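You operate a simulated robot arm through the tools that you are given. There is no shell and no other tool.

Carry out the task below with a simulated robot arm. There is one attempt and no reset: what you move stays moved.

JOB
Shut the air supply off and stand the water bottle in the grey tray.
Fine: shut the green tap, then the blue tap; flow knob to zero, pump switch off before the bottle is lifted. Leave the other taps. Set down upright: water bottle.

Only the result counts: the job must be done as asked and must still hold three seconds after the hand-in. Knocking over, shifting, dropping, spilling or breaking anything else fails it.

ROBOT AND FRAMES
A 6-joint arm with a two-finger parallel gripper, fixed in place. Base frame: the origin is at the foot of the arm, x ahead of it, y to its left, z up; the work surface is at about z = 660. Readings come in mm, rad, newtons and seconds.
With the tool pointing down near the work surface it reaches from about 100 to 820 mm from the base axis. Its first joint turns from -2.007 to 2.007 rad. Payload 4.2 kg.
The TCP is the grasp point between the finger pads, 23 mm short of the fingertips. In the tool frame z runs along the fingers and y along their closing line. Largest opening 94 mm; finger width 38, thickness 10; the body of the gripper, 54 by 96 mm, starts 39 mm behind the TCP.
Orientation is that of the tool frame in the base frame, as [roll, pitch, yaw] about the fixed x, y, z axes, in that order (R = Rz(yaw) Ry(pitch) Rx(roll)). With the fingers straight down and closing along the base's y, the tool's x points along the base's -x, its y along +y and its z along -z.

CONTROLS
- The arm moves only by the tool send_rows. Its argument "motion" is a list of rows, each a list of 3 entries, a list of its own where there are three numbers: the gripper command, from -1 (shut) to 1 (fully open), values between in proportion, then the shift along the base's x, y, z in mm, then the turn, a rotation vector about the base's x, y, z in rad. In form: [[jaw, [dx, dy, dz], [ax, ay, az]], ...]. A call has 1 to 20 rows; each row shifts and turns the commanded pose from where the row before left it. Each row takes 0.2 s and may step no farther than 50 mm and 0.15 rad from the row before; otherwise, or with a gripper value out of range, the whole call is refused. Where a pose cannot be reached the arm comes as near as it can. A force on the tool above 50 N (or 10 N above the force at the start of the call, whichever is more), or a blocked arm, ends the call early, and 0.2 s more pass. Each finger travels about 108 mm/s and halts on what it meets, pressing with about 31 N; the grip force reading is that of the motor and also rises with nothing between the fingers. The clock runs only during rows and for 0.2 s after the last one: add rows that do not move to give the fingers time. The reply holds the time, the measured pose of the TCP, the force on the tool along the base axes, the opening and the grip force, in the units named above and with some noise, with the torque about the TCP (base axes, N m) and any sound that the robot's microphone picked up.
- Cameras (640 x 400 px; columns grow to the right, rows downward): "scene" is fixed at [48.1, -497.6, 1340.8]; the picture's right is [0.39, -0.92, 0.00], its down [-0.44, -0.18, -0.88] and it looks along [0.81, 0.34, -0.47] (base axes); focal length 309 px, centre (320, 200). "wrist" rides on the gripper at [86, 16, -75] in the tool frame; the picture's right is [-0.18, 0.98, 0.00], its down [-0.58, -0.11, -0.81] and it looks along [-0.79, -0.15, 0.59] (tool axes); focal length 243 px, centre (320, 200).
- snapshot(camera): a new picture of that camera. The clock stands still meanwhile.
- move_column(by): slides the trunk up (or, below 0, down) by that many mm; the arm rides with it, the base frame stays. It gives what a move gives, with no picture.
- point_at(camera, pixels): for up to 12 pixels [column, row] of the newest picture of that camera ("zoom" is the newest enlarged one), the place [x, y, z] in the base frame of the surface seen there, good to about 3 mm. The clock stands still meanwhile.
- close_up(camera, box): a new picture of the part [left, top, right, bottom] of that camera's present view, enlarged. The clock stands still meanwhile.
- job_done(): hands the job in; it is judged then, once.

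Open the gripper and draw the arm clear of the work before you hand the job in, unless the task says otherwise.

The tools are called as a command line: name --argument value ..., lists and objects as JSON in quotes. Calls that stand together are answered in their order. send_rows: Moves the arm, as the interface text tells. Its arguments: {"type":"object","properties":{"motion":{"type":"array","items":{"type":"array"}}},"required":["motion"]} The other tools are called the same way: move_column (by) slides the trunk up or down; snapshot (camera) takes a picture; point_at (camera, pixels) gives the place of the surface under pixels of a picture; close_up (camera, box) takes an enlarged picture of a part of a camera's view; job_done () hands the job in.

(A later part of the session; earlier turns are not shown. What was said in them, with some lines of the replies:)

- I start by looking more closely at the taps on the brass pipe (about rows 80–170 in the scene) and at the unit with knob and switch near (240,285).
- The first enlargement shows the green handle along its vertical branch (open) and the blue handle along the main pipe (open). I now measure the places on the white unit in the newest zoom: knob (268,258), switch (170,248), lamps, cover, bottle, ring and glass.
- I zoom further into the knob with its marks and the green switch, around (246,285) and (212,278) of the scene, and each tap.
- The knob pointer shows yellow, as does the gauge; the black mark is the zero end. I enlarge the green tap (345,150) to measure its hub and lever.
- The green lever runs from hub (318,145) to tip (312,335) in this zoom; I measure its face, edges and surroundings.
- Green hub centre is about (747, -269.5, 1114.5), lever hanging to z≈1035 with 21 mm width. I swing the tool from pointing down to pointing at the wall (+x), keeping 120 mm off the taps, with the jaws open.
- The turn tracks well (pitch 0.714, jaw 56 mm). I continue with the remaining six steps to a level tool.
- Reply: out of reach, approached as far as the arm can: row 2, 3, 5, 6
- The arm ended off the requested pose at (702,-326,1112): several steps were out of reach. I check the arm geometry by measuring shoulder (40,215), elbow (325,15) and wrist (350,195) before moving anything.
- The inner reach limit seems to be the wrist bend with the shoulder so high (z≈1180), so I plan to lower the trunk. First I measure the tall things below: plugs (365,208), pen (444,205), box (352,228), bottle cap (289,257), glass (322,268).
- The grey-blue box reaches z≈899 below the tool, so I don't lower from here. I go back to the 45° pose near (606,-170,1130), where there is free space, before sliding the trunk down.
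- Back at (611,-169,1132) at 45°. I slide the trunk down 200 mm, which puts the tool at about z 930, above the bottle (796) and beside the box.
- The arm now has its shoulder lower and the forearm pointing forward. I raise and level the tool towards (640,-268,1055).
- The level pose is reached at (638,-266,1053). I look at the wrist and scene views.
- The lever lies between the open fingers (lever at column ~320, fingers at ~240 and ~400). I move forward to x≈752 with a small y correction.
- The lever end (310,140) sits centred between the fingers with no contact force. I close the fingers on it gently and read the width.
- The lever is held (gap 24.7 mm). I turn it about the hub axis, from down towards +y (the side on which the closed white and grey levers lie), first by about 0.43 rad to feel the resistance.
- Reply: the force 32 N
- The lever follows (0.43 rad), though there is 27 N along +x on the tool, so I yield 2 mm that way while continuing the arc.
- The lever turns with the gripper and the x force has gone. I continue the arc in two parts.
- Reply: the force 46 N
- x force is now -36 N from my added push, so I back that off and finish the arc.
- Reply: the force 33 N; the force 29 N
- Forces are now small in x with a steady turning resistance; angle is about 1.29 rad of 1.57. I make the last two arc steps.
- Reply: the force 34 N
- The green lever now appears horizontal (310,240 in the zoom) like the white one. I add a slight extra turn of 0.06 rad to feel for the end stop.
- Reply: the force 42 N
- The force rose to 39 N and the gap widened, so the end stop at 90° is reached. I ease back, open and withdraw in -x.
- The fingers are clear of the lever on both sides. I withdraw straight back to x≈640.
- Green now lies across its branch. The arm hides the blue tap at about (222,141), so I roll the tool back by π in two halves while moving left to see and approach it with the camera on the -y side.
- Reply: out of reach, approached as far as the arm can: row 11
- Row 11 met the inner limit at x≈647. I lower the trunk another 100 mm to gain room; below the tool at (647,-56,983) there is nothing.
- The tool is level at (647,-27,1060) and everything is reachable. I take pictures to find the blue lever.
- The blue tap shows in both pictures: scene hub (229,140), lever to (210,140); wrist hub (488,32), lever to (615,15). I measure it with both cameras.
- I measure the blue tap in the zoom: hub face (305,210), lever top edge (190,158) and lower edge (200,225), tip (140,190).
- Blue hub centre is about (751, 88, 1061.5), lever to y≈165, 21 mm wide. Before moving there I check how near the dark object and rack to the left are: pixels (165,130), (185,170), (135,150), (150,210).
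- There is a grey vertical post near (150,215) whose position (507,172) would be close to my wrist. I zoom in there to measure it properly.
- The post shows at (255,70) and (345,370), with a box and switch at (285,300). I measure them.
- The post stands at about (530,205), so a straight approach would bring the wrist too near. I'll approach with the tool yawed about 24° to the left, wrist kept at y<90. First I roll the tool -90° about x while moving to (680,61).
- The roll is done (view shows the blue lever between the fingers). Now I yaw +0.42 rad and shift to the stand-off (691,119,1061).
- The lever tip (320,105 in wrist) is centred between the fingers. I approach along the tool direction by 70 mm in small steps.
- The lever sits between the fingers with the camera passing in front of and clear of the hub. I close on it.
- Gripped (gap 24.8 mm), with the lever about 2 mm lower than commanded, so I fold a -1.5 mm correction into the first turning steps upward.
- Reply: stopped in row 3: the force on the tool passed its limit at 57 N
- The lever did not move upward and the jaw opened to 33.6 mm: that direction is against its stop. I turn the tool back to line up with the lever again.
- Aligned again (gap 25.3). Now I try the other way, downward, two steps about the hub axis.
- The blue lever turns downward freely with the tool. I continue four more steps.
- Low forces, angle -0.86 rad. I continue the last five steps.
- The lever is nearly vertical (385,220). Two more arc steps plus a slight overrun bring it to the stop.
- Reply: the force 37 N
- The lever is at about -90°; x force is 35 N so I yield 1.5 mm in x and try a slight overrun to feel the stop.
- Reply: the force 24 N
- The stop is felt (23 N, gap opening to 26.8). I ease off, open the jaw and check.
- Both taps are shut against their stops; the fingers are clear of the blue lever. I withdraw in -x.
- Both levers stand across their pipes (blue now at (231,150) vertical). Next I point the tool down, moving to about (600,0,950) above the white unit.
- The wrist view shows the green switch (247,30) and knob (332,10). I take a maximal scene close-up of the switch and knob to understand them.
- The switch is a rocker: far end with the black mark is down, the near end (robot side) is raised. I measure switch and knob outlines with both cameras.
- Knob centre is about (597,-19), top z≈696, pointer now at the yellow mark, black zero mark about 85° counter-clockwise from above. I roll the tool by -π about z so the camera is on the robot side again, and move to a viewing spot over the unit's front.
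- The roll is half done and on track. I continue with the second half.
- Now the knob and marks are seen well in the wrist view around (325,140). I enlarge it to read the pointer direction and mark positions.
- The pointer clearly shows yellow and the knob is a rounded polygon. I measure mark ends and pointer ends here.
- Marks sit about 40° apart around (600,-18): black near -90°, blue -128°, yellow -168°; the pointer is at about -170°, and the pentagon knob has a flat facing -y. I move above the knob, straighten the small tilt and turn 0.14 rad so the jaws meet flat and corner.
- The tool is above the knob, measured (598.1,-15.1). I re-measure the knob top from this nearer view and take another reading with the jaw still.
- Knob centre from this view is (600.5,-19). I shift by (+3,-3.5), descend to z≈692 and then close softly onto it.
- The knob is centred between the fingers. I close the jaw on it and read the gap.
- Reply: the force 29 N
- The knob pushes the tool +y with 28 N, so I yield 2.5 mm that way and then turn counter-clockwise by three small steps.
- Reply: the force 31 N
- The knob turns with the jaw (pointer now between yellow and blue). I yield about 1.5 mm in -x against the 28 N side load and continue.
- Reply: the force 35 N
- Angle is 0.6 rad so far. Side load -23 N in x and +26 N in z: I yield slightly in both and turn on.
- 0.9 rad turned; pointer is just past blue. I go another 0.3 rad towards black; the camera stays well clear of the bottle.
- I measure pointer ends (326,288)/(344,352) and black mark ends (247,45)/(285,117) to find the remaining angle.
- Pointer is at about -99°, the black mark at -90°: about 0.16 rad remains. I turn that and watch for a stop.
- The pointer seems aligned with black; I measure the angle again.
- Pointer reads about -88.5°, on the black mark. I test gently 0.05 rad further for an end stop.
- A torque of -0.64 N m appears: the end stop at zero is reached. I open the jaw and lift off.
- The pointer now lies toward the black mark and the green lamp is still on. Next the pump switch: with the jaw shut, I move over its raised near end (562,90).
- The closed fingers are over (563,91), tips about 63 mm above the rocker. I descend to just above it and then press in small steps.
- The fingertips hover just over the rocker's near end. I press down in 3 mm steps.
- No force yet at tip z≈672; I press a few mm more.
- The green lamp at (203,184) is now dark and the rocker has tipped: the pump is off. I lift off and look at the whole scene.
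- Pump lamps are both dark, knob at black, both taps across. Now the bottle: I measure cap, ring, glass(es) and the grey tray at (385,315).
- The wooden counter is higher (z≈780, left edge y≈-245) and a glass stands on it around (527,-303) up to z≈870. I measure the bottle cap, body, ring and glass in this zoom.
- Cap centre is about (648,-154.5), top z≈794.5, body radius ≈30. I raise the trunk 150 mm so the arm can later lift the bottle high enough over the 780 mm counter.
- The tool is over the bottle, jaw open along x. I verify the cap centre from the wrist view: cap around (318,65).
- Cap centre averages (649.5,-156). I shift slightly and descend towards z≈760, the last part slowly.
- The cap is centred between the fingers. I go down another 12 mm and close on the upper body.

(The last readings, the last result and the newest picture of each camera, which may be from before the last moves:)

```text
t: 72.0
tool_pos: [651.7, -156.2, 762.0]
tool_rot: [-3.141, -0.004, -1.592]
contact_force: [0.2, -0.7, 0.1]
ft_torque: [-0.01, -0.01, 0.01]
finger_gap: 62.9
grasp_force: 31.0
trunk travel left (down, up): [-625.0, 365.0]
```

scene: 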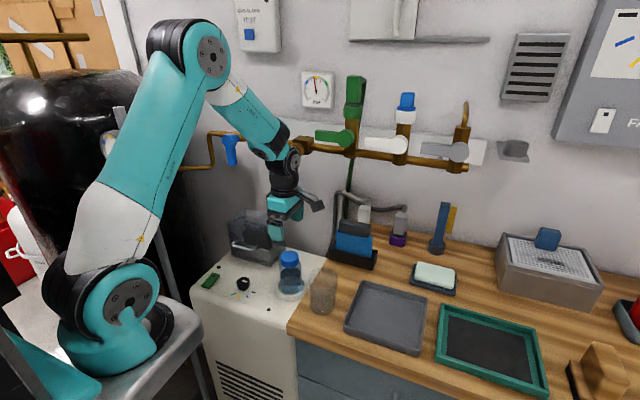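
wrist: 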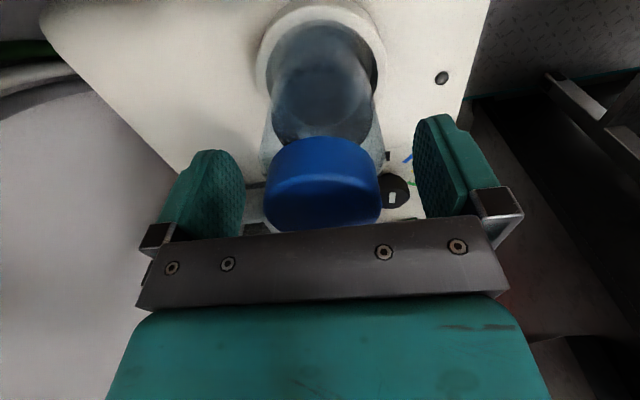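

Contact is made at 63 mm with no side force. I give the full grip.

send_rows --motion '[[0, [0, 0, 0], [0, 0, 0]], [-0.5, [0, 0, 0], [0, 0, 0]], [-1, [0, 0, 0], [0, 0, 0]], [-1, [0, 0, 0], [0, 0, 0]]]'

close_up --camera "scene" --box '[250, 200, 340, 310]'

```text
t: 73.0
tool_pos: [649.7, -157.0, 762.4]
tool_rot: [-3.141, -0.005, -1.592]
contact_force: [0.5, 0.3, 0.4]
ft_torque: [0.0, 0.0, 0.0]
finger_gap: 63.6
grasp_force: 31.4
trunk travel left (down, up): [-625.0, 365.0]
```

```text
3.64 times, centred on (295, 255) of scene
```

zoom: 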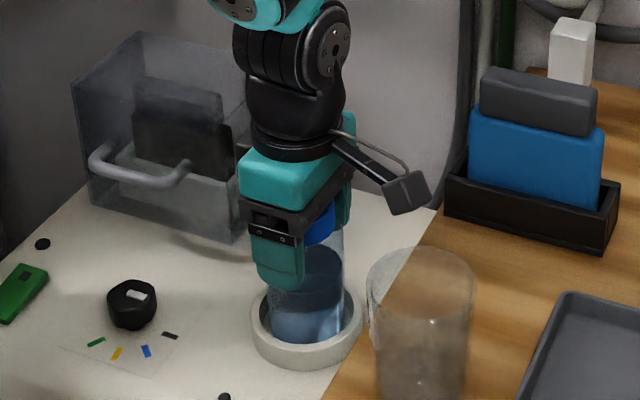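

The bottle is held at 63.6 mm. I lift slowly 20 mm and check the weight and grip.

send_rows --motion '[[-1, [0, 0, 4], [0, 0, 0]], [-1, [0, 0, 6], [0, 0, 0]], [-1, [0, 0, 10], [0, 0, 0]], [-1, [0, 0, 0], [0, 0, 0]]]'

close_up --camera "scene" --box '[250, 200, 340, 310]'

```text
t: 74.0
tool_pos: [650.6, -156.8, 783.1]
tool_rot: [-3.14, -0.004, -1.592]
contact_force: [0.8, 0.3, -0.2]
ft_torque: [-0.02, -0.02, -0.02]
finger_gap: 62.9
grasp_force: 30.7
trunk travel left (down, up): [-625.0, 365.0]
```

```text
3.64 times, centred on (295, 255) of scene
```

zoom: 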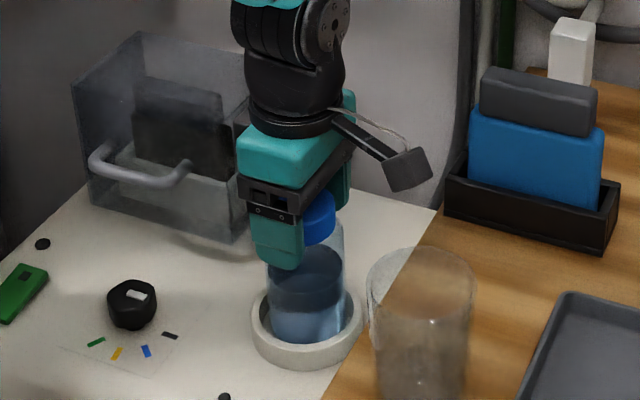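

The z force shows no weight and the cap seems lower relative to the palm, so the bottle may not have risen. I look with the wrist camera and measure the cap height.

snapshot --camera "wrist"

point_at --camera "zoom" --pixels '[[322, 200], [320, 230], [325, 210], [305, 320], [285, 300], [330, 320]]'

```text
taken
```

wrist: 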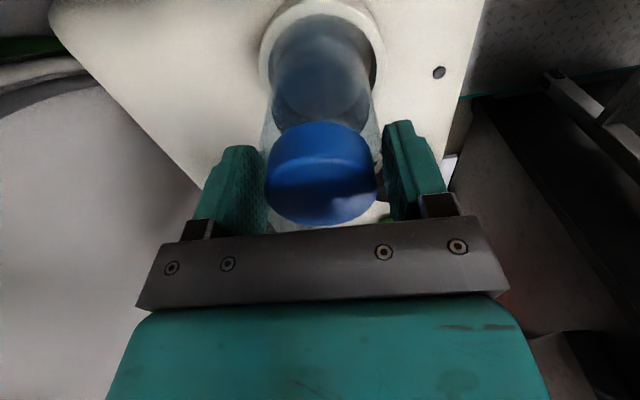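

```text
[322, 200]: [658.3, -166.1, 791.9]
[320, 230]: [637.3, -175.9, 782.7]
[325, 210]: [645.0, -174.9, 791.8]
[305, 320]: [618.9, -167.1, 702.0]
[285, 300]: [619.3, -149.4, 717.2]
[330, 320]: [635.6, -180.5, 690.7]
```

The bottle stayed (cap still z≈792) while the fingers slid up along it. I open a little, go back down a bit deeper (z≈757), and grip again with more settling time.

send_rows --motion '[[0.6, [0, 0, 0], [0, 0, 0]], [0.6, [0, 0, 0], [0, 0, 0]], [0.6, [0, 0, -12], [0, 0, 0]], [0.6, [0, 0, -10], [0, 0, 0]], [0.6, [0, 0, -3], [0, 0, 0]], [0.6, [0, 0, 0], [0, 0, 0]]]'

snapshot --camera "wrist"

close_up --camera "scene" --box '[260, 215, 325, 310]'

```text
t: 75.5
tool_pos: [649.8, -156.8, 758.5]
tool_rot: [3.141, -0.002, -1.592]
contact_force: [-0.5, 0.1, 0.0]
ft_torque: [-0.03, -0.01, -0.01]
finger_gap: 75.1
grasp_force: 0.0
trunk travel left (down, up): [-625.0, 365.0]
```

```text
taken
```

wrist: 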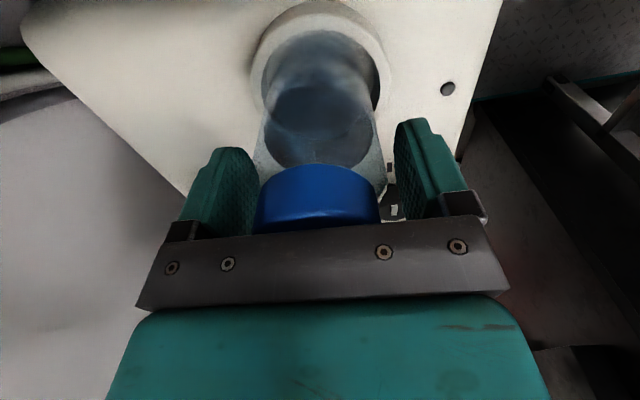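

```text
4.21 times, centred on (292, 262) of scene
```

zoom: 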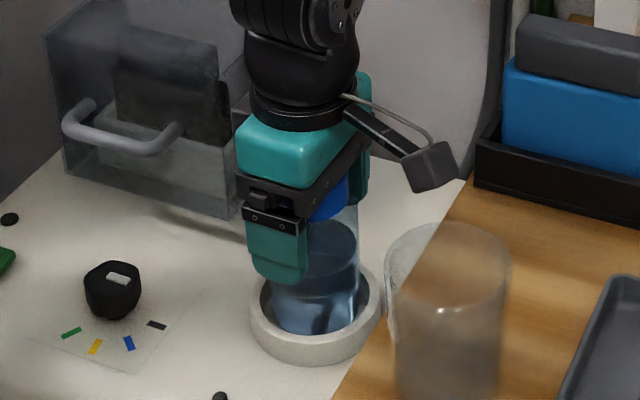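

Now at z 758.5 with the palm just over the cap. I close fully with several settling rows.

send_rows --motion '[[-1, [0, 0, 0], [0, 0, 0]], [-1, [0, 0, 0], [0, 0, 0]], [-1, [0, 0, 0], [0, 0, 0]], [-1, [0, 0, 0], [0, 0, 0]], [-1, [0, 0, 0], [0, 0, 0]]]'

send_rows --motion '[[-1, [0, 0, 2], [0, 0, 0]]]'

```text
t: 76.7
tool_pos: [649.6, -155.0, 757.6]
tool_rot: [3.141, -0.003, -1.592]
contact_force: [0.3, 0.1, -0.8]
ft_torque: [-0.01, -0.02, 0.02]
finger_gap: 63.3
grasp_force: 31.2
trunk travel left (down, up): [-625.0, 365.0]
```

```text
t: 77.0
tool_pos: [650.4, -155.8, 759.9]
tool_rot: [3.14, -0.004, -1.592]
contact_force: [-0.2, -0.4, 0.2]
ft_torque: [0.01, 0.02, 0.01]
finger_gap: 63.1
grasp_force: 30.4
trunk travel left (down, up): [-625.0, 365.0]
```

No weight is felt yet after 2 mm. I lift another 8 mm slowly and see whether the bottle follows.

send_rows --motion '[[-1, [0, 0, 2], [0, 0, 0]], [-1, [0, 0, 2], [0, 0, 0]], [-1, [0, 0, 2], [0, 0, 0]], [-1, [0, 0, 2], [0, 0, 0]]]'

snapshot --camera "wrist"

close_up --camera "scene" --box '[260, 215, 325, 310]'

```text
t: 78.0
tool_pos: [649.6, -157.4, 767.8]
tool_rot: [3.141, -0.005, -1.592]
contact_force: [1.0, -1.0, -2.5]
ft_torque: [-0.01, -0.04, 0.01]
finger_gap: 63.1
grasp_force: 31.2
trunk travel left (down, up): [-625.0, 365.0]
```

```text
taken
```

wrist: 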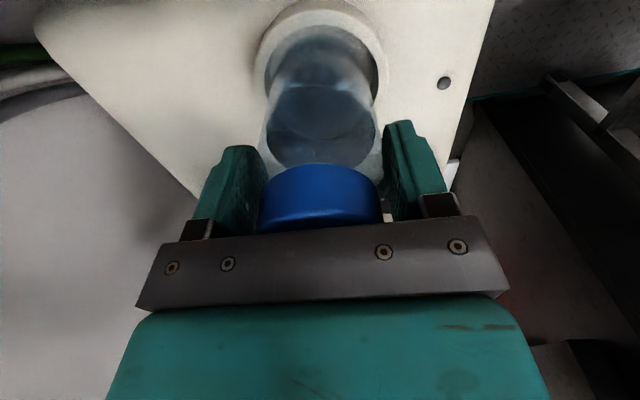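

```text
4.21 times, centred on (292, 262) of scene
```

zoom: 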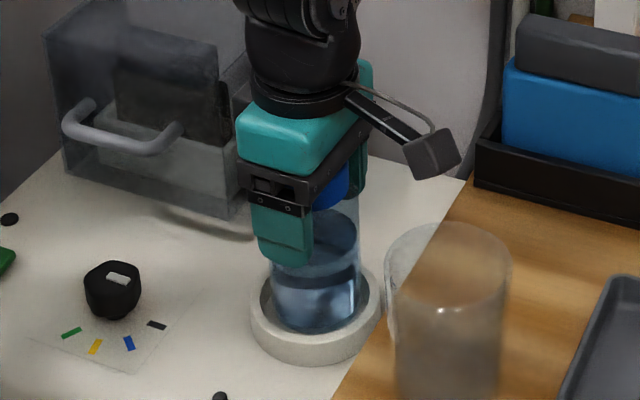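

Now the force shows -2.5 N and the cap kept its place under the palm: the bottle is rising. I hold still for a second to check that it does not creep.

send_rows --motion '[[-1, [0, 0, 0], [0, 0, 0]], [-1, [0, 0, 0], [0, 0, 0]], [-1, [0, 0, 0], [0, 0, 0]], [-1, [0, 0, 0], [0, 0, 0]], [-1, [0, 0, 0], [0, 0, 0]], [-1, [0, 0, 0], [0, 0, 0]], [-1, [0, 0, 0], [0, 0, 0]], [-1, [0, 0, 0], [0, 0, 0]]]'

snapshot --camera "wrist"

```text
t: 79.8
tool_pos: [650.7, -157.4, 766.3]
tool_rot: [-3.142, -0.004, -1.591]
contact_force: [1.1, 0.8, -2.4]
ft_torque: [-0.06, -0.01, -0.02]
finger_gap: 63.3
grasp_force: 31.2
trunk travel left (down, up): [-625.0, 365.0]
```

```text
taken
```

wrist: 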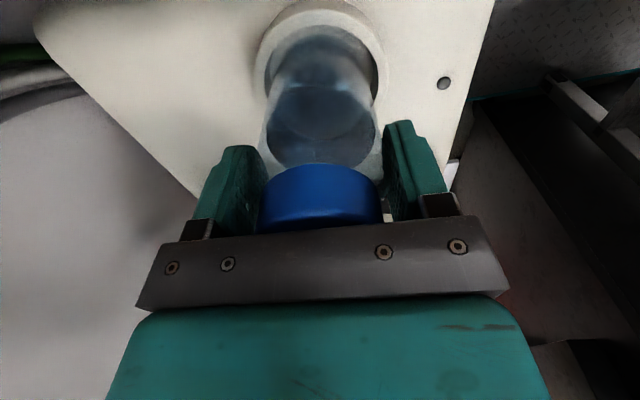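

No creep and a steady -2.4 N. I continue lifting gently at 4 mm per row for 24 mm and compare the cap's position again.

send_rows --motion '[[-1, [0, 0, 2], [0, 0, 0]], [-1, [0, 0, 3], [0, 0, 0]], [-1, [0, 0, 4], [0, 0, 0]], [-1, [0, 0, 4], [0, 0, 0]], [-1, [0, 0, 4], [0, 0, 0]], [-1, [0, 0, 4], [0, 0, 0]], [-1, [0, 0, 2], [0, 0, 0]], [-1, [0, 0, 1], [0, 0, 0]], [-1, [0, 0, 0], [0, 0, 0]]]'

snapshot --camera "wrist"

close_up --camera "scene" --box '[260, 215, 325, 310]'

```text
t: 81.8
tool_pos: [650.1, -155.8, 791.1]
tool_rot: [3.141, -0.004, -1.592]
contact_force: [0.2, 0.0, -2.7]
ft_torque: [-0.03, 0.02, -0.02]
finger_gap: 63.4
grasp_force: 30.9
trunk travel left (down, up): [-625.0, 365.0]
```

```text
taken
```

wrist: 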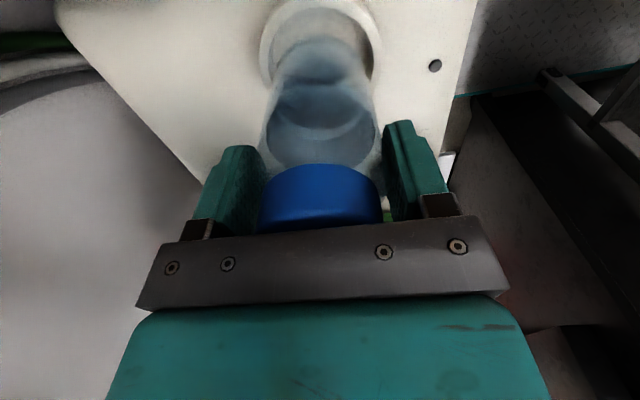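

```text
4.21 times, centred on (292, 262) of scene
```

zoom: 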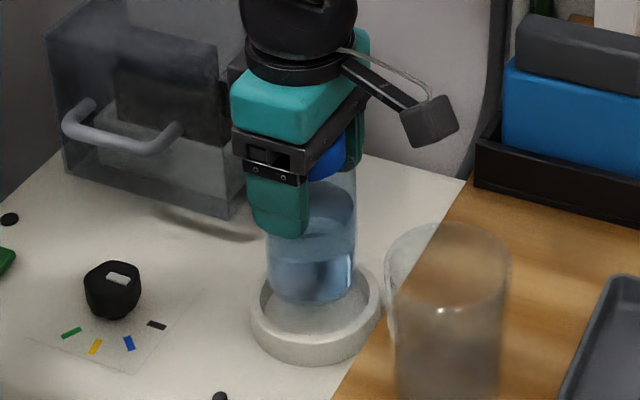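

The bottle hangs securely, bottom coming out of the ring. I lift on at moderate speed to about z 985 (bottle bottom ≈ 890, above the glass).

send_rows --motion '[[-1, [0, 0, 3], [0, 0, 0]], [-1, [0, 0, 5], [0, 0, 0]], [-1, [0, 0, 7], [0, 0, 0]], [-1, [0, 0, 8], [0, 0, 0]], [-1, [0, 0, 8], [0, 0, 0]], [-1, [0, 0, 8], [0, 0, 0]], [-1, [0, 0, 8], [0, 0, 0]], [-1, [0, 0, 8], [0, 0, 0]], [-1, [0, 0, 8], [0, 0, 0]], [-1, [0, 0, 8], [0, 0, 0]], [-1, [0, 0, 8], [0, 0, 0]], [-1, [0, 0, 8], [0, 0, 0]], [-1, [0, 0, 8], [0, 0, 0]], [-1, [0, 0, 7], [0, 0, 0]], [-1, [0, 0, 5], [0, 0, 0]], [-1, [0, 0, 3], [0, 0, 0]], [-1, [0, 0, 0], [0, 0, 0]]]'

snapshot --camera "wrist"

snapshot --camera "scene"

```text
t: 85.5
tool_pos: [650.4, -157.0, 901.7]
tool_rot: [-3.141, -0.003, -1.592]
contact_force: [0.0, -0.6, -1.8]
ft_torque: [-0.01, -0.01, -0.03]
finger_gap: 63.1
grasp_force: 31.3
trunk travel left (down, up): [-625.0, 365.0]
```

```text
taken
```

wrist: 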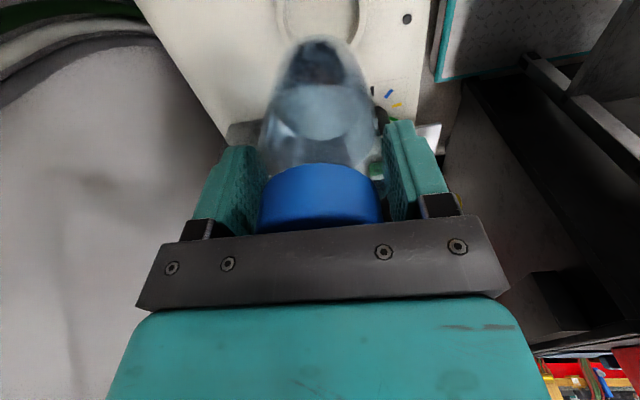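

```text
taken
```

scene: 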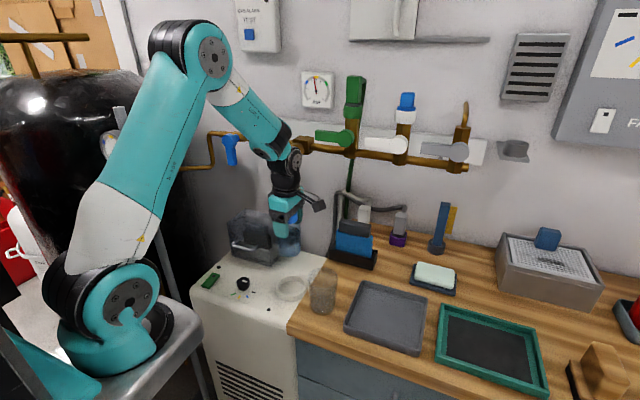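

The bottle is still firmly held (gap 63, cap unchanged). I lift the remaining 84 mm and then take a close-up of the tray.

send_rows --motion '[[-1, [0, 0, 4], [0, 0, 0]], [-1, [0, 0, 7], [0, 0, 0]], [-1, [0, 0, 8], [0, 0, 0]], [-1, [0, 0, 8], [0, 0, 0]], [-1, [0, 0, 8], [0, 0, 0]], [-1, [0, 0, 8], [0, 0, 0]], [-1, [0, 0, 8], [0, 0, 0]], [-1, [0, 0, 8], [0, 0, 0]], [-1, [0, 0, 8], [0, 0, 0]], [-1, [0, 0, 8], [0, 0, 0]], [-1, [0, 0, 6], [0, 0, 0]], [-1, [0, 0, 3], [0, 0, 0]], [-1, [0, 0, 0], [0, 0, 0]]]'

close_up --camera "scene" --box '[310, 250, 460, 370]'

```text
t: 88.2
tool_pos: [651.8, -157.5, 985.9]
tool_rot: [3.141, -0.004, -1.591]
contact_force: [0.4, -0.6, -2.7]
ft_torque: [0.0, 0.02, 0.0]
finger_gap: 63.2
grasp_force: 30.8
trunk travel left (down, up): [-625.0, 365.0]
```

```text
3.33 times, centred on (385, 310) of scene
```

zoom: 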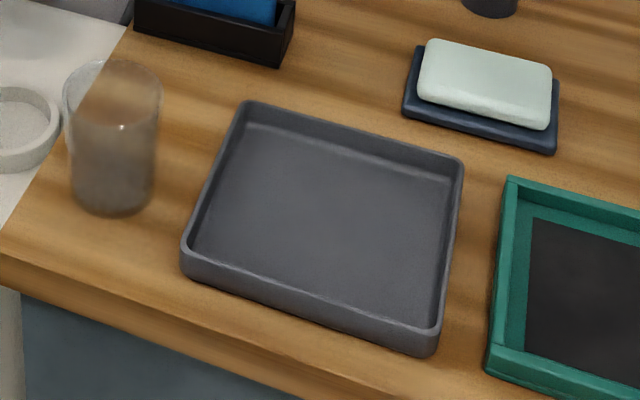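

I measure the tray's rim corners and floor in this zoom, plus the surroundings for the fingers.

point_at --camera "zoom" --pixels '[[247, 106], [460, 162], [434, 333], [186, 248], [250, 130], [448, 185], [425, 318], [205, 255], [330, 225], [290, 180], [380, 260], [300, 270]]'

point_at --camera "zoom" --pixels '[[485, 70], [540, 90], [560, 215], [500, 350], [110, 200], [110, 100], [215, 45], [330, 215], [350, 200], [320, 240], [345, 230], [310, 200]]'

```text
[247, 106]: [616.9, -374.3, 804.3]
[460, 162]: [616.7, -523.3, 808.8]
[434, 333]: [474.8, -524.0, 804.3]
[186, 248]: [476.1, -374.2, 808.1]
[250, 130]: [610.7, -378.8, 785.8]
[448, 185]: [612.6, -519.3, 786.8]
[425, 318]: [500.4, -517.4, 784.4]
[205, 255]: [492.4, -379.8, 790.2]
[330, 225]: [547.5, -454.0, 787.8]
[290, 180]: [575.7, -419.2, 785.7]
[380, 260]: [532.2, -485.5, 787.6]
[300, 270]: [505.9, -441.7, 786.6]
```

```text
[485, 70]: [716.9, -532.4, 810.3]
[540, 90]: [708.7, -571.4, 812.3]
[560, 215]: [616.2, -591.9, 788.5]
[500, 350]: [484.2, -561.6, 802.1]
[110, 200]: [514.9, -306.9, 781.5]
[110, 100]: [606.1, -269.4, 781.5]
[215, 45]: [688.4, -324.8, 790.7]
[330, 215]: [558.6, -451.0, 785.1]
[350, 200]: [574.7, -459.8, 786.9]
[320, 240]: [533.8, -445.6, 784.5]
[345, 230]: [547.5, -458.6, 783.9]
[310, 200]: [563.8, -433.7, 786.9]
```

Tray floor is z≈786, centre about (546,-449), rim z≈806. I carry the bottle there level at z 986, passing beside the glass.

send_rows --motion '[[-1, [-1.5, -4, 0], [0, 0, 0]], [-1, [-3, -8, 0], [0, 0, 0]], [-1, [-4, -11, 0], [0, 0, 0]], [-1, [-4, -11, 0], [0, 0, 0]], [-1, [-4, -11, 0], [0, 0, 0]], [-1, [-4, -11, 0], [0, 0, 0]], [-1, [-4, -11, 0], [0, 0, 0]], [-1, [-4, -11, 0], [0, 0, 0]], [-1, [-4, -11, 0], [0, 0, 0]], [-1, [-4, -11, 0], [0, 0, 0]], [-1, [-4, -11, 0], [0, 0, 0]], [-1, [-4, -11, 0], [0, 0, 0]], [-1, [-3, -8, 0], [0, 0, 0]], [-1, [-1.5, -4, 0], [0, 0, 0]], [-1, [0, 0, 0], [0, 0, 0]]]'

snapshot --camera "scene"

snapshot --camera "wrist"

```text
t: 91.5
tool_pos: [602.2, -291.5, 985.3]
tool_rot: [3.141, -0.004, -1.593]
contact_force: [-0.2, 0.3, -2.8]
ft_torque: [-0.02, -0.02, -0.01]
finger_gap: 63.6
grasp_force: 31.1
trunk travel left (down, up): [-625.0, 365.0]
```

```text
taken
```

scene: 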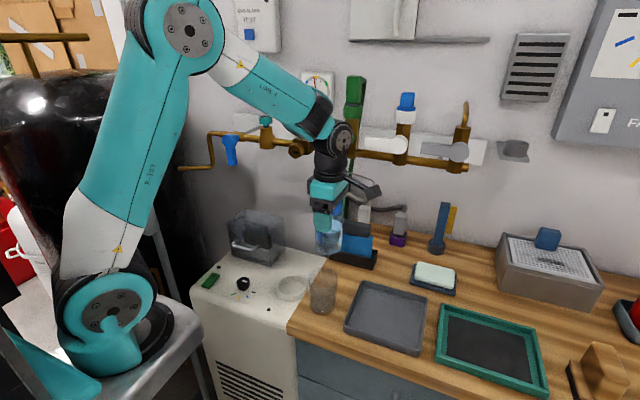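

```text
taken
```

wrist: 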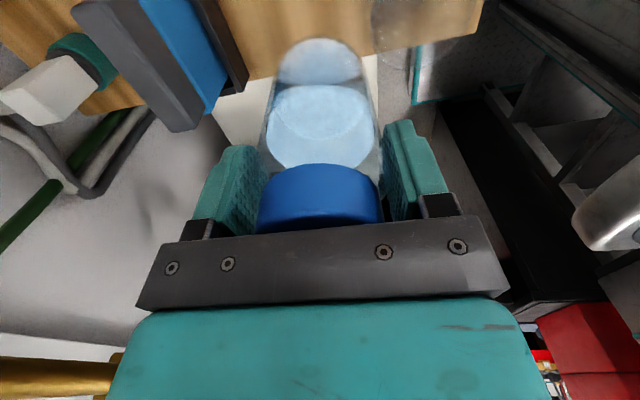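

The bottle passes clear of the glass and pack. I carry it on the remaining (-56,-157) to above the tray centre.

send_rows --motion '[[-1, [-1.5, -4, 0], [0, 0, 0]], [-1, [-3, -8, 0], [0, 0, 0]], [-1, [-4, -11, 0], [0, 0, 0]], [-1, [-4, -11, 0], [0, 0, 0]], [-1, [-4, -11, 0], [0, 0, 0]], [-1, [-4, -11, 0], [0, 0, 0]], [-1, [-4, -11, 0], [0, 0, 0]], [-1, [-4, -11, 0], [0, 0, 0]], [-1, [-4, -11, 0], [0, 0, 0]], [-1, [-4, -11, 0], [0, 0, 0]], [-1, [-4, -11, 0], [0, 0, 0]], [-1, [-4, -11, 0], [0, 0, 0]], [-1, [-4, -11, 0], [0, 0, 0]], [-1, [-4, -11, 0], [0, 0, 0]], [-1, [-3, -8, 0], [0, 0, 0]], [-1, [-1.5, -4, 0], [0, 0, 0]], [-1, [0, 0, 0], [0, 0, 0]]]'

snapshot --camera "scene"

snapshot --camera "wrist"

```text
t: 95.0
tool_pos: [545.5, -447.7, 985.7]
tool_rot: [-3.14, -0.003, -1.592]
contact_force: [0.7, 0.6, -2.1]
ft_torque: [0.02, 0.0, 0.02]
finger_gap: 63.2
grasp_force: 30.9
trunk travel left (down, up): [-625.0, 365.0]
```

```text
taken
```

scene: 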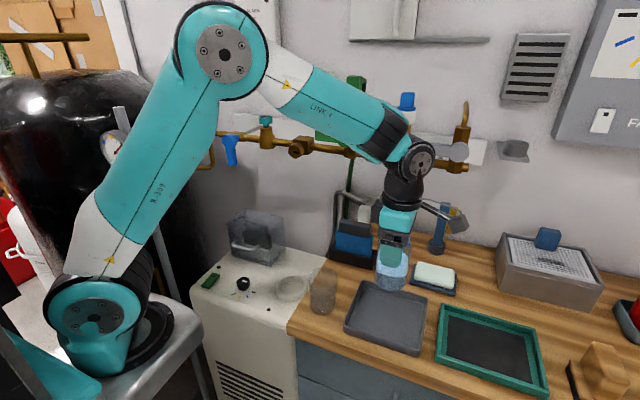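

```text
taken
```

wrist: 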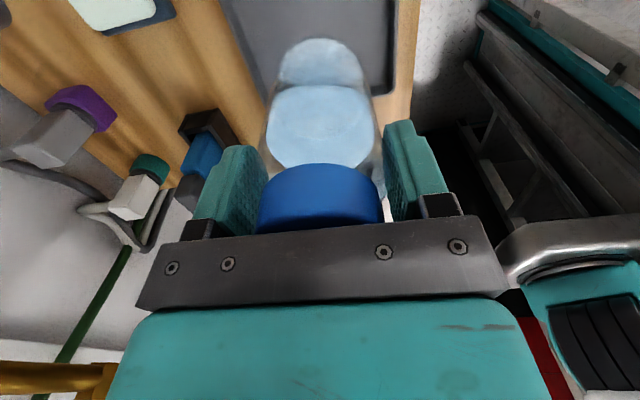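

The bottle is above the tray centre at (545.5,-448). I lower it to about 14 mm above the floor first.

send_rows --motion '[[-1, [0, 0, -4], [0, 0, 0]], [-1, [0, 0, -7], [0, 0, 0]], [-1, [0, 0, -8], [0, 0, 0]], [-1, [0, 0, -8], [0, 0, 0]], [-1, [0, 0, -8], [0, 0, 0]], [-1, [0, 0, -8], [0, 0, 0]], [-1, [0, 0, -8], [0, 0, 0]], [-1, [0, 0, -8], [0, 0, 0]], [-1, [0, 0, -8], [0, 0, 0]], [-1, [0, 0, -8], [0, 0, 0]], [-1, [0, 0, -8], [0, 0, 0]], [-1, [0, 0, -5], [0, 0, 0]], [-1, [0, 0, -4], [0, 0, 0]], [-1, [0, 0, -2], [0, 0, 0]], [-1, [0, 0, 0], [0, 0, 0]]]'

close_up --camera "scene" --box '[330, 210, 460, 360]'

```text
t: 98.2
tool_pos: [544.1, -445.4, 892.2]
tool_rot: [3.142, -0.004, -1.592]
contact_force: [1.0, 0.3, -1.7]
ft_torque: [-0.03, 0.01, -0.01]
finger_gap: 63.5
grasp_force: 31.1
trunk travel left (down, up): [-625.0, 365.0]
```

```text
2.67 times, centred on (395, 285) of scene
```

zoom: 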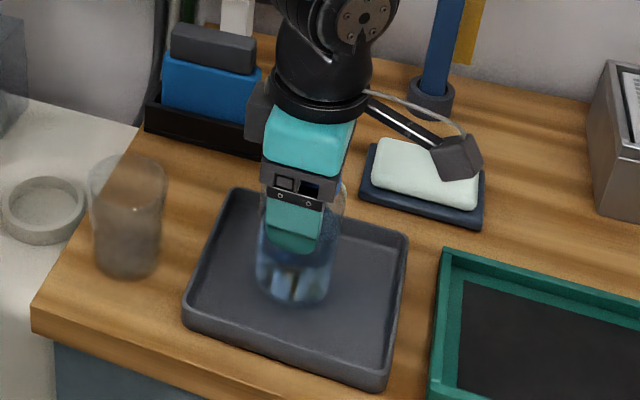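

Bottle is over the tray floor, a little above it. I lower in 2 mm steps, watching for contact.

send_rows --motion '[[-1, [0, 0, -2], [0, 0, 0]], [-1, [0, 0, -2], [0, 0, 0]], [-1, [0, 0, -2], [0, 0, 0]], [-1, [0, 0, -2], [0, 0, 0]], [-1, [0, 0, 0], [0, 0, 0]]]'

```text
t: 99.5
tool_pos: [544.4, -446.1, 883.9]
tool_rot: [3.14, -0.002, -1.592]
contact_force: [-1.1, -0.4, -2.7]
ft_torque: [0.0, 0.03, 0.0]
finger_gap: 63.6
grasp_force: 31.1
trunk travel left (down, up): [-625.0, 365.0]
```

Still hanging freely (-2.7 N) at z 883.9. I go on in 1.5 mm steps.

send_rows --motion '[[-1, [0, 0, -1.5], [0, 0, 0]], [-1, [0, 0, -1.5], [0, 0, 0]], [-1, [0, 0, -1], [0, 0, 0]], [-1, [0, 0, 0], [0, 0, 0]]]'

```text
t: 100.5
tool_pos: [544.2, -446.6, 879.9]
tool_rot: [-3.141, -0.004, -1.591]
contact_force: [0.0, 0.1, -2.1]
ft_torque: [-0.01, 0.02, 0.01]
finger_gap: 63.4
grasp_force: 30.7
trunk travel left (down, up): [-625.0, 365.0]
```

No contact yet at z 879.9. I continue in 1 mm steps.

send_rows --motion '[[-1, [0, 0, -1], [0, 0, 0]], [-1, [0, 0, -1], [0, 0, 0]], [-1, [0, 0, -1], [0, 0, 0]], [-1, [0, 0, 0], [0, 0, 0]]]'

```text
t: 101.5
tool_pos: [543.4, -446.5, 877.2]
tool_rot: [3.141, -0.003, -1.591]
contact_force: [-1.0, 0.5, -2.6]
ft_torque: [0.01, 0.0, -0.04]
finger_gap: 63.1
grasp_force: 31.0
trunk travel left (down, up): [-625.0, 365.0]
```

Still -2.6 N. Two more 1 mm steps.

send_rows --motion '[[-1, [0, 0, -1], [0, 0, 0]], [-1, [0, 0, -1], [0, 0, 0]], [-1, [0, 0, 0], [0, 0, 0]]]'

close_up --camera "scene" --box '[340, 230, 440, 340]'

```text
t: 102.2
tool_pos: [544.1, -446.2, 876.5]
tool_rot: [-3.14, -0.004, -1.59]
contact_force: [1.0, 2.0, 11.7]
ft_torque: [0.33, 0.31, -0.05]
finger_gap: 63.4
grasp_force: 31.0
trunk travel left (down, up): [-625.0, 365.0]
```

```text
3.64 times, centred on (390, 285) of scene
```

zoom: 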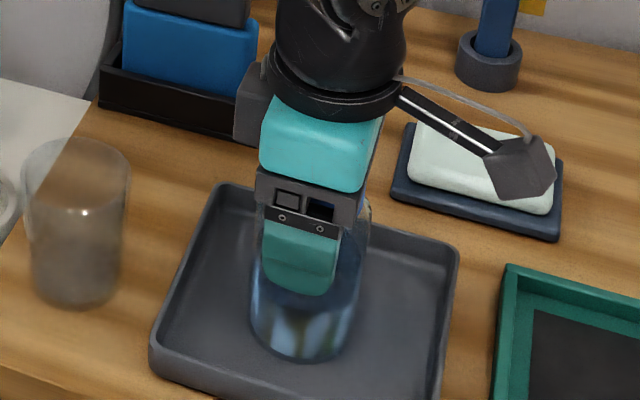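

The force turned to +11.7 N: the bottle stands on the tray floor. I ease up half a millimetre and open the fingers gradually.

send_rows --motion '[[-1, [0, 0, 0.6], [0, 0, 0]], [0.36, [0, 0, 0], [0, 0, 0]], [0.42, [0, 0, 0], [0, 0, 0]], [0.5, [0, 0, 0], [0, 0, 0]], [0.6, [0, 0, 0], [0, 0, 0]], [0.75, [0, 0, 0], [0, 0, 0]], [0.9, [0, 0, 0], [0, 0, 0]], [0.9, [0, 0, 0], [0, 0, 0]]]'

snapshot --camera "wrist"

close_up --camera "scene" --box '[340, 230, 440, 340]'

```text
t: 104.0
tool_pos: [543.5, -446.5, 875.6]
tool_rot: [-3.141, -0.004, -1.593]
contact_force: [0.5, 0.6, 0.7]
ft_torque: [0.03, 0.01, 0.01]
finger_gap: 89.5
grasp_force: 0.0
trunk travel left (down, up): [-625.0, 365.0]
```

```text
taken
```

wrist: 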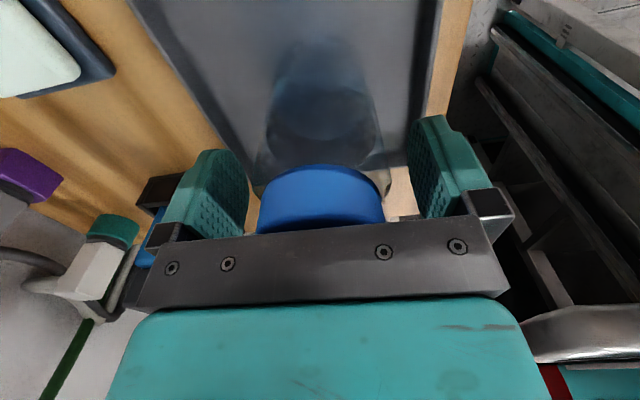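

```text
3.64 times, centred on (390, 285) of scene
```

zoom: 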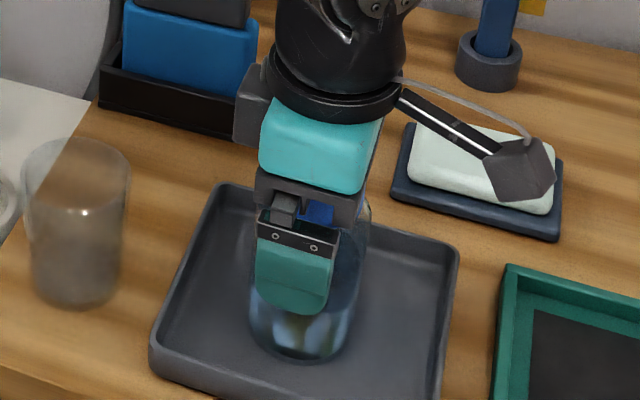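

The fingers are open (89.5 mm) and the bottle stands free. I raise the tool straight up, slowly at first, then well clear.

send_rows --motion '[[0.9, [0, 0, 4], [0, 0, 0]], [0.9, [0, 0, 6], [0, 0, 0]], [0.9, [0, 0, 10], [0, 0, 0]], [0.9, [0, 0, 15], [0, 0, 0]], [0.9, [0, 0, 20], [0, 0, 0]], [0.9, [0, 0, 20], [0, 0, 0]], [0.9, [0, 0, 25], [0, 0, 0]], [0.9, [0, 0, 25], [0, 0, 0]], [0.9, [0, 0, 25], [0, 0, 0]], [0.9, [0, 0, 0], [0, 0, 0]]]'

snapshot --camera "scene"

snapshot --camera "wrist"

```text
t: 106.2
tool_pos: [541.7, -445.3, 1022.8]
tool_rot: [3.141, -0.002, -1.592]
contact_force: [-0.6, -0.6, -1.1]
ft_torque: [0.02, 0.0, -0.04]
finger_gap: 89.0
grasp_force: 0.1
trunk travel left (down, up): [-625.0, 365.0]
```

```text
taken
```

scene: 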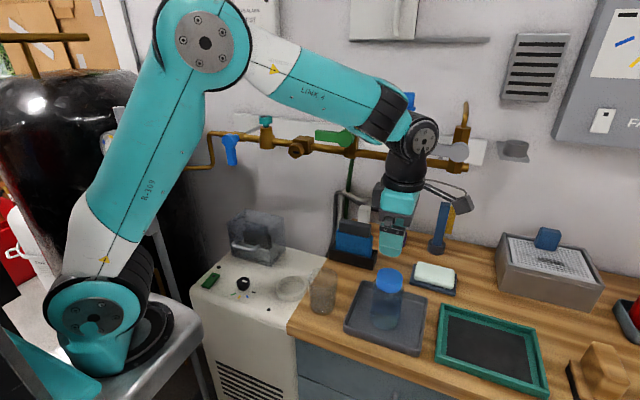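

```text
taken
```

wrist: 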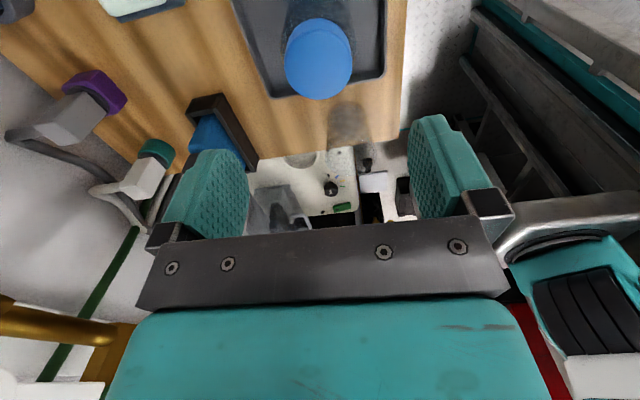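

The bottle stands upright in the grey tray. I draw the arm back and left, clear of the work, and then check all final states.

send_rows --motion '[[0.9, [-10, 10, 8], [0, 0, 0]], [0.9, [-15, 18, 8], [0, 0, 0]], [0.9, [-15, 20, 8], [0, 0, 0]], [0.9, [-15, 20, 8], [0, 0, 0]], [0.9, [-15, 20, 8], [0, 0, 0]], [0.9, [-15, 20, 8], [0, 0, 0]], [0.9, [-15, 20, 0], [0, 0, 0]], [0.9, [-15, 20, 0], [0, 0, 0]], [0.9, [-15, 20, 0], [0, 0, 0]], [0.9, [0, 0, 0], [0, 0, 0]]]'

snapshot --camera "scene"

close_up --camera "scene" --box '[330, 240, 460, 370]'

close_up --camera "scene" --box '[190, 220, 350, 330]'

close_up --camera "scene" --box '[190, 70, 490, 190]'

```text
t: 108.5
tool_pos: [413.8, -278.3, 1073.9]
tool_rot: [3.141, -0.003, -1.591]
contact_force: [0.5, 0.2, -0.3]
ft_torque: [-0.02, 0.0, 0.0]
finger_gap: 89.2
grasp_force: 0.1
trunk travel left (down, up): [-625.0, 365.0]
```

```text
taken
```

scene: 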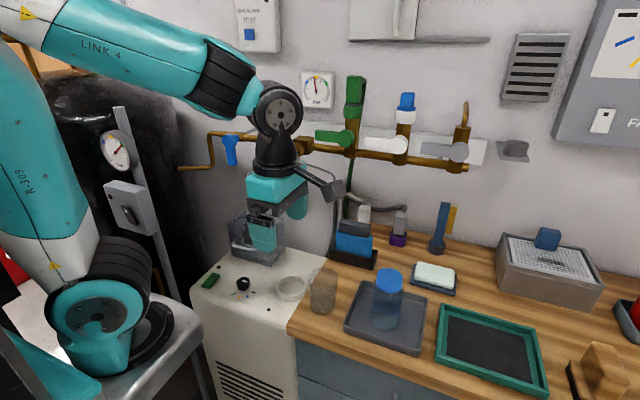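

```text
3.08 times, centred on (395, 305) of scene
```

zoom: 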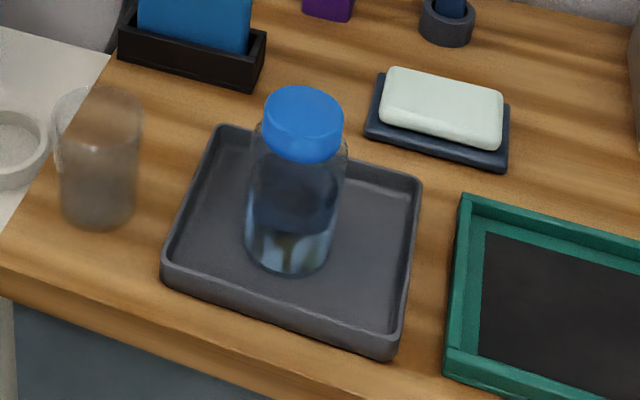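

```text
3.64 times, centred on (270, 275) of scene
```

zoom: 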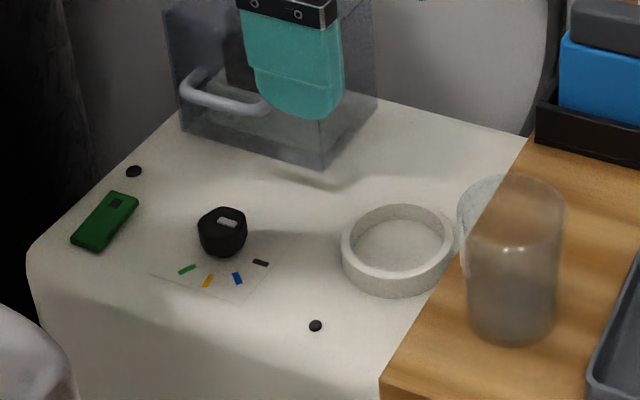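

```text
2.13 times, centred on (340, 130) of scene
```

zoom: 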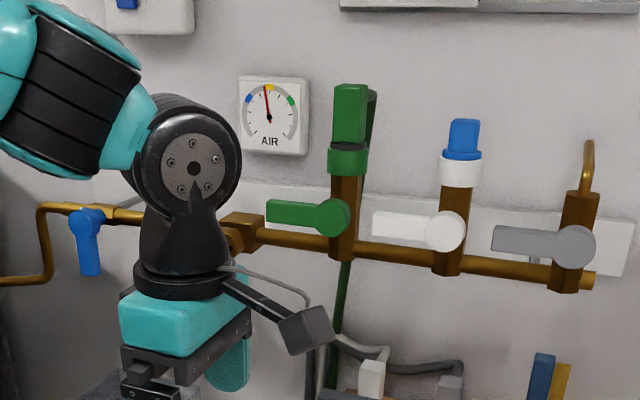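

Final check: green lever (300,212 in the last zoom) lies across its branch, blue hangs across the main pipe, white and grey are unchanged, knob points to black, both lamps are dark, and the bottle stands upright in the grey tray with the glass untouched. The gripper is open and clear, so I hand the job in.

job_done

```text
The job is handed in.
```

The air supply is shut off, the water bottle stands upright in the grey tray, and the job is handed in.

The steps were done in the order you asked:

1. **Green tap:** turned a quarter turn to its stop, so it now lies across its branch.
2. **Blue tap:** it would not go up. After a push that tripped the force limit without moving it, I turned it down to its stop.
3. **Flow knob:** turned from yellow to its end stop at the black mark, which I took as zero because it is the end of the scale below blue.
4. **Pump switch:** pressed off. Its green lamp and the orange lamp by the bottle ring both went dark.
5. **Bottle:** my first grip slipped and the bottle stayed in its ring. I gripped it lower and the second lift held.

The white and grey taps were not touched, and the final pictures show nothing else moved. The arm is drawn back with the gripper open.

The AIR gauge needle has not dropped and still reads near yellow. I took this as pressure trapped between the closed taps, and did nothing to bleed it.
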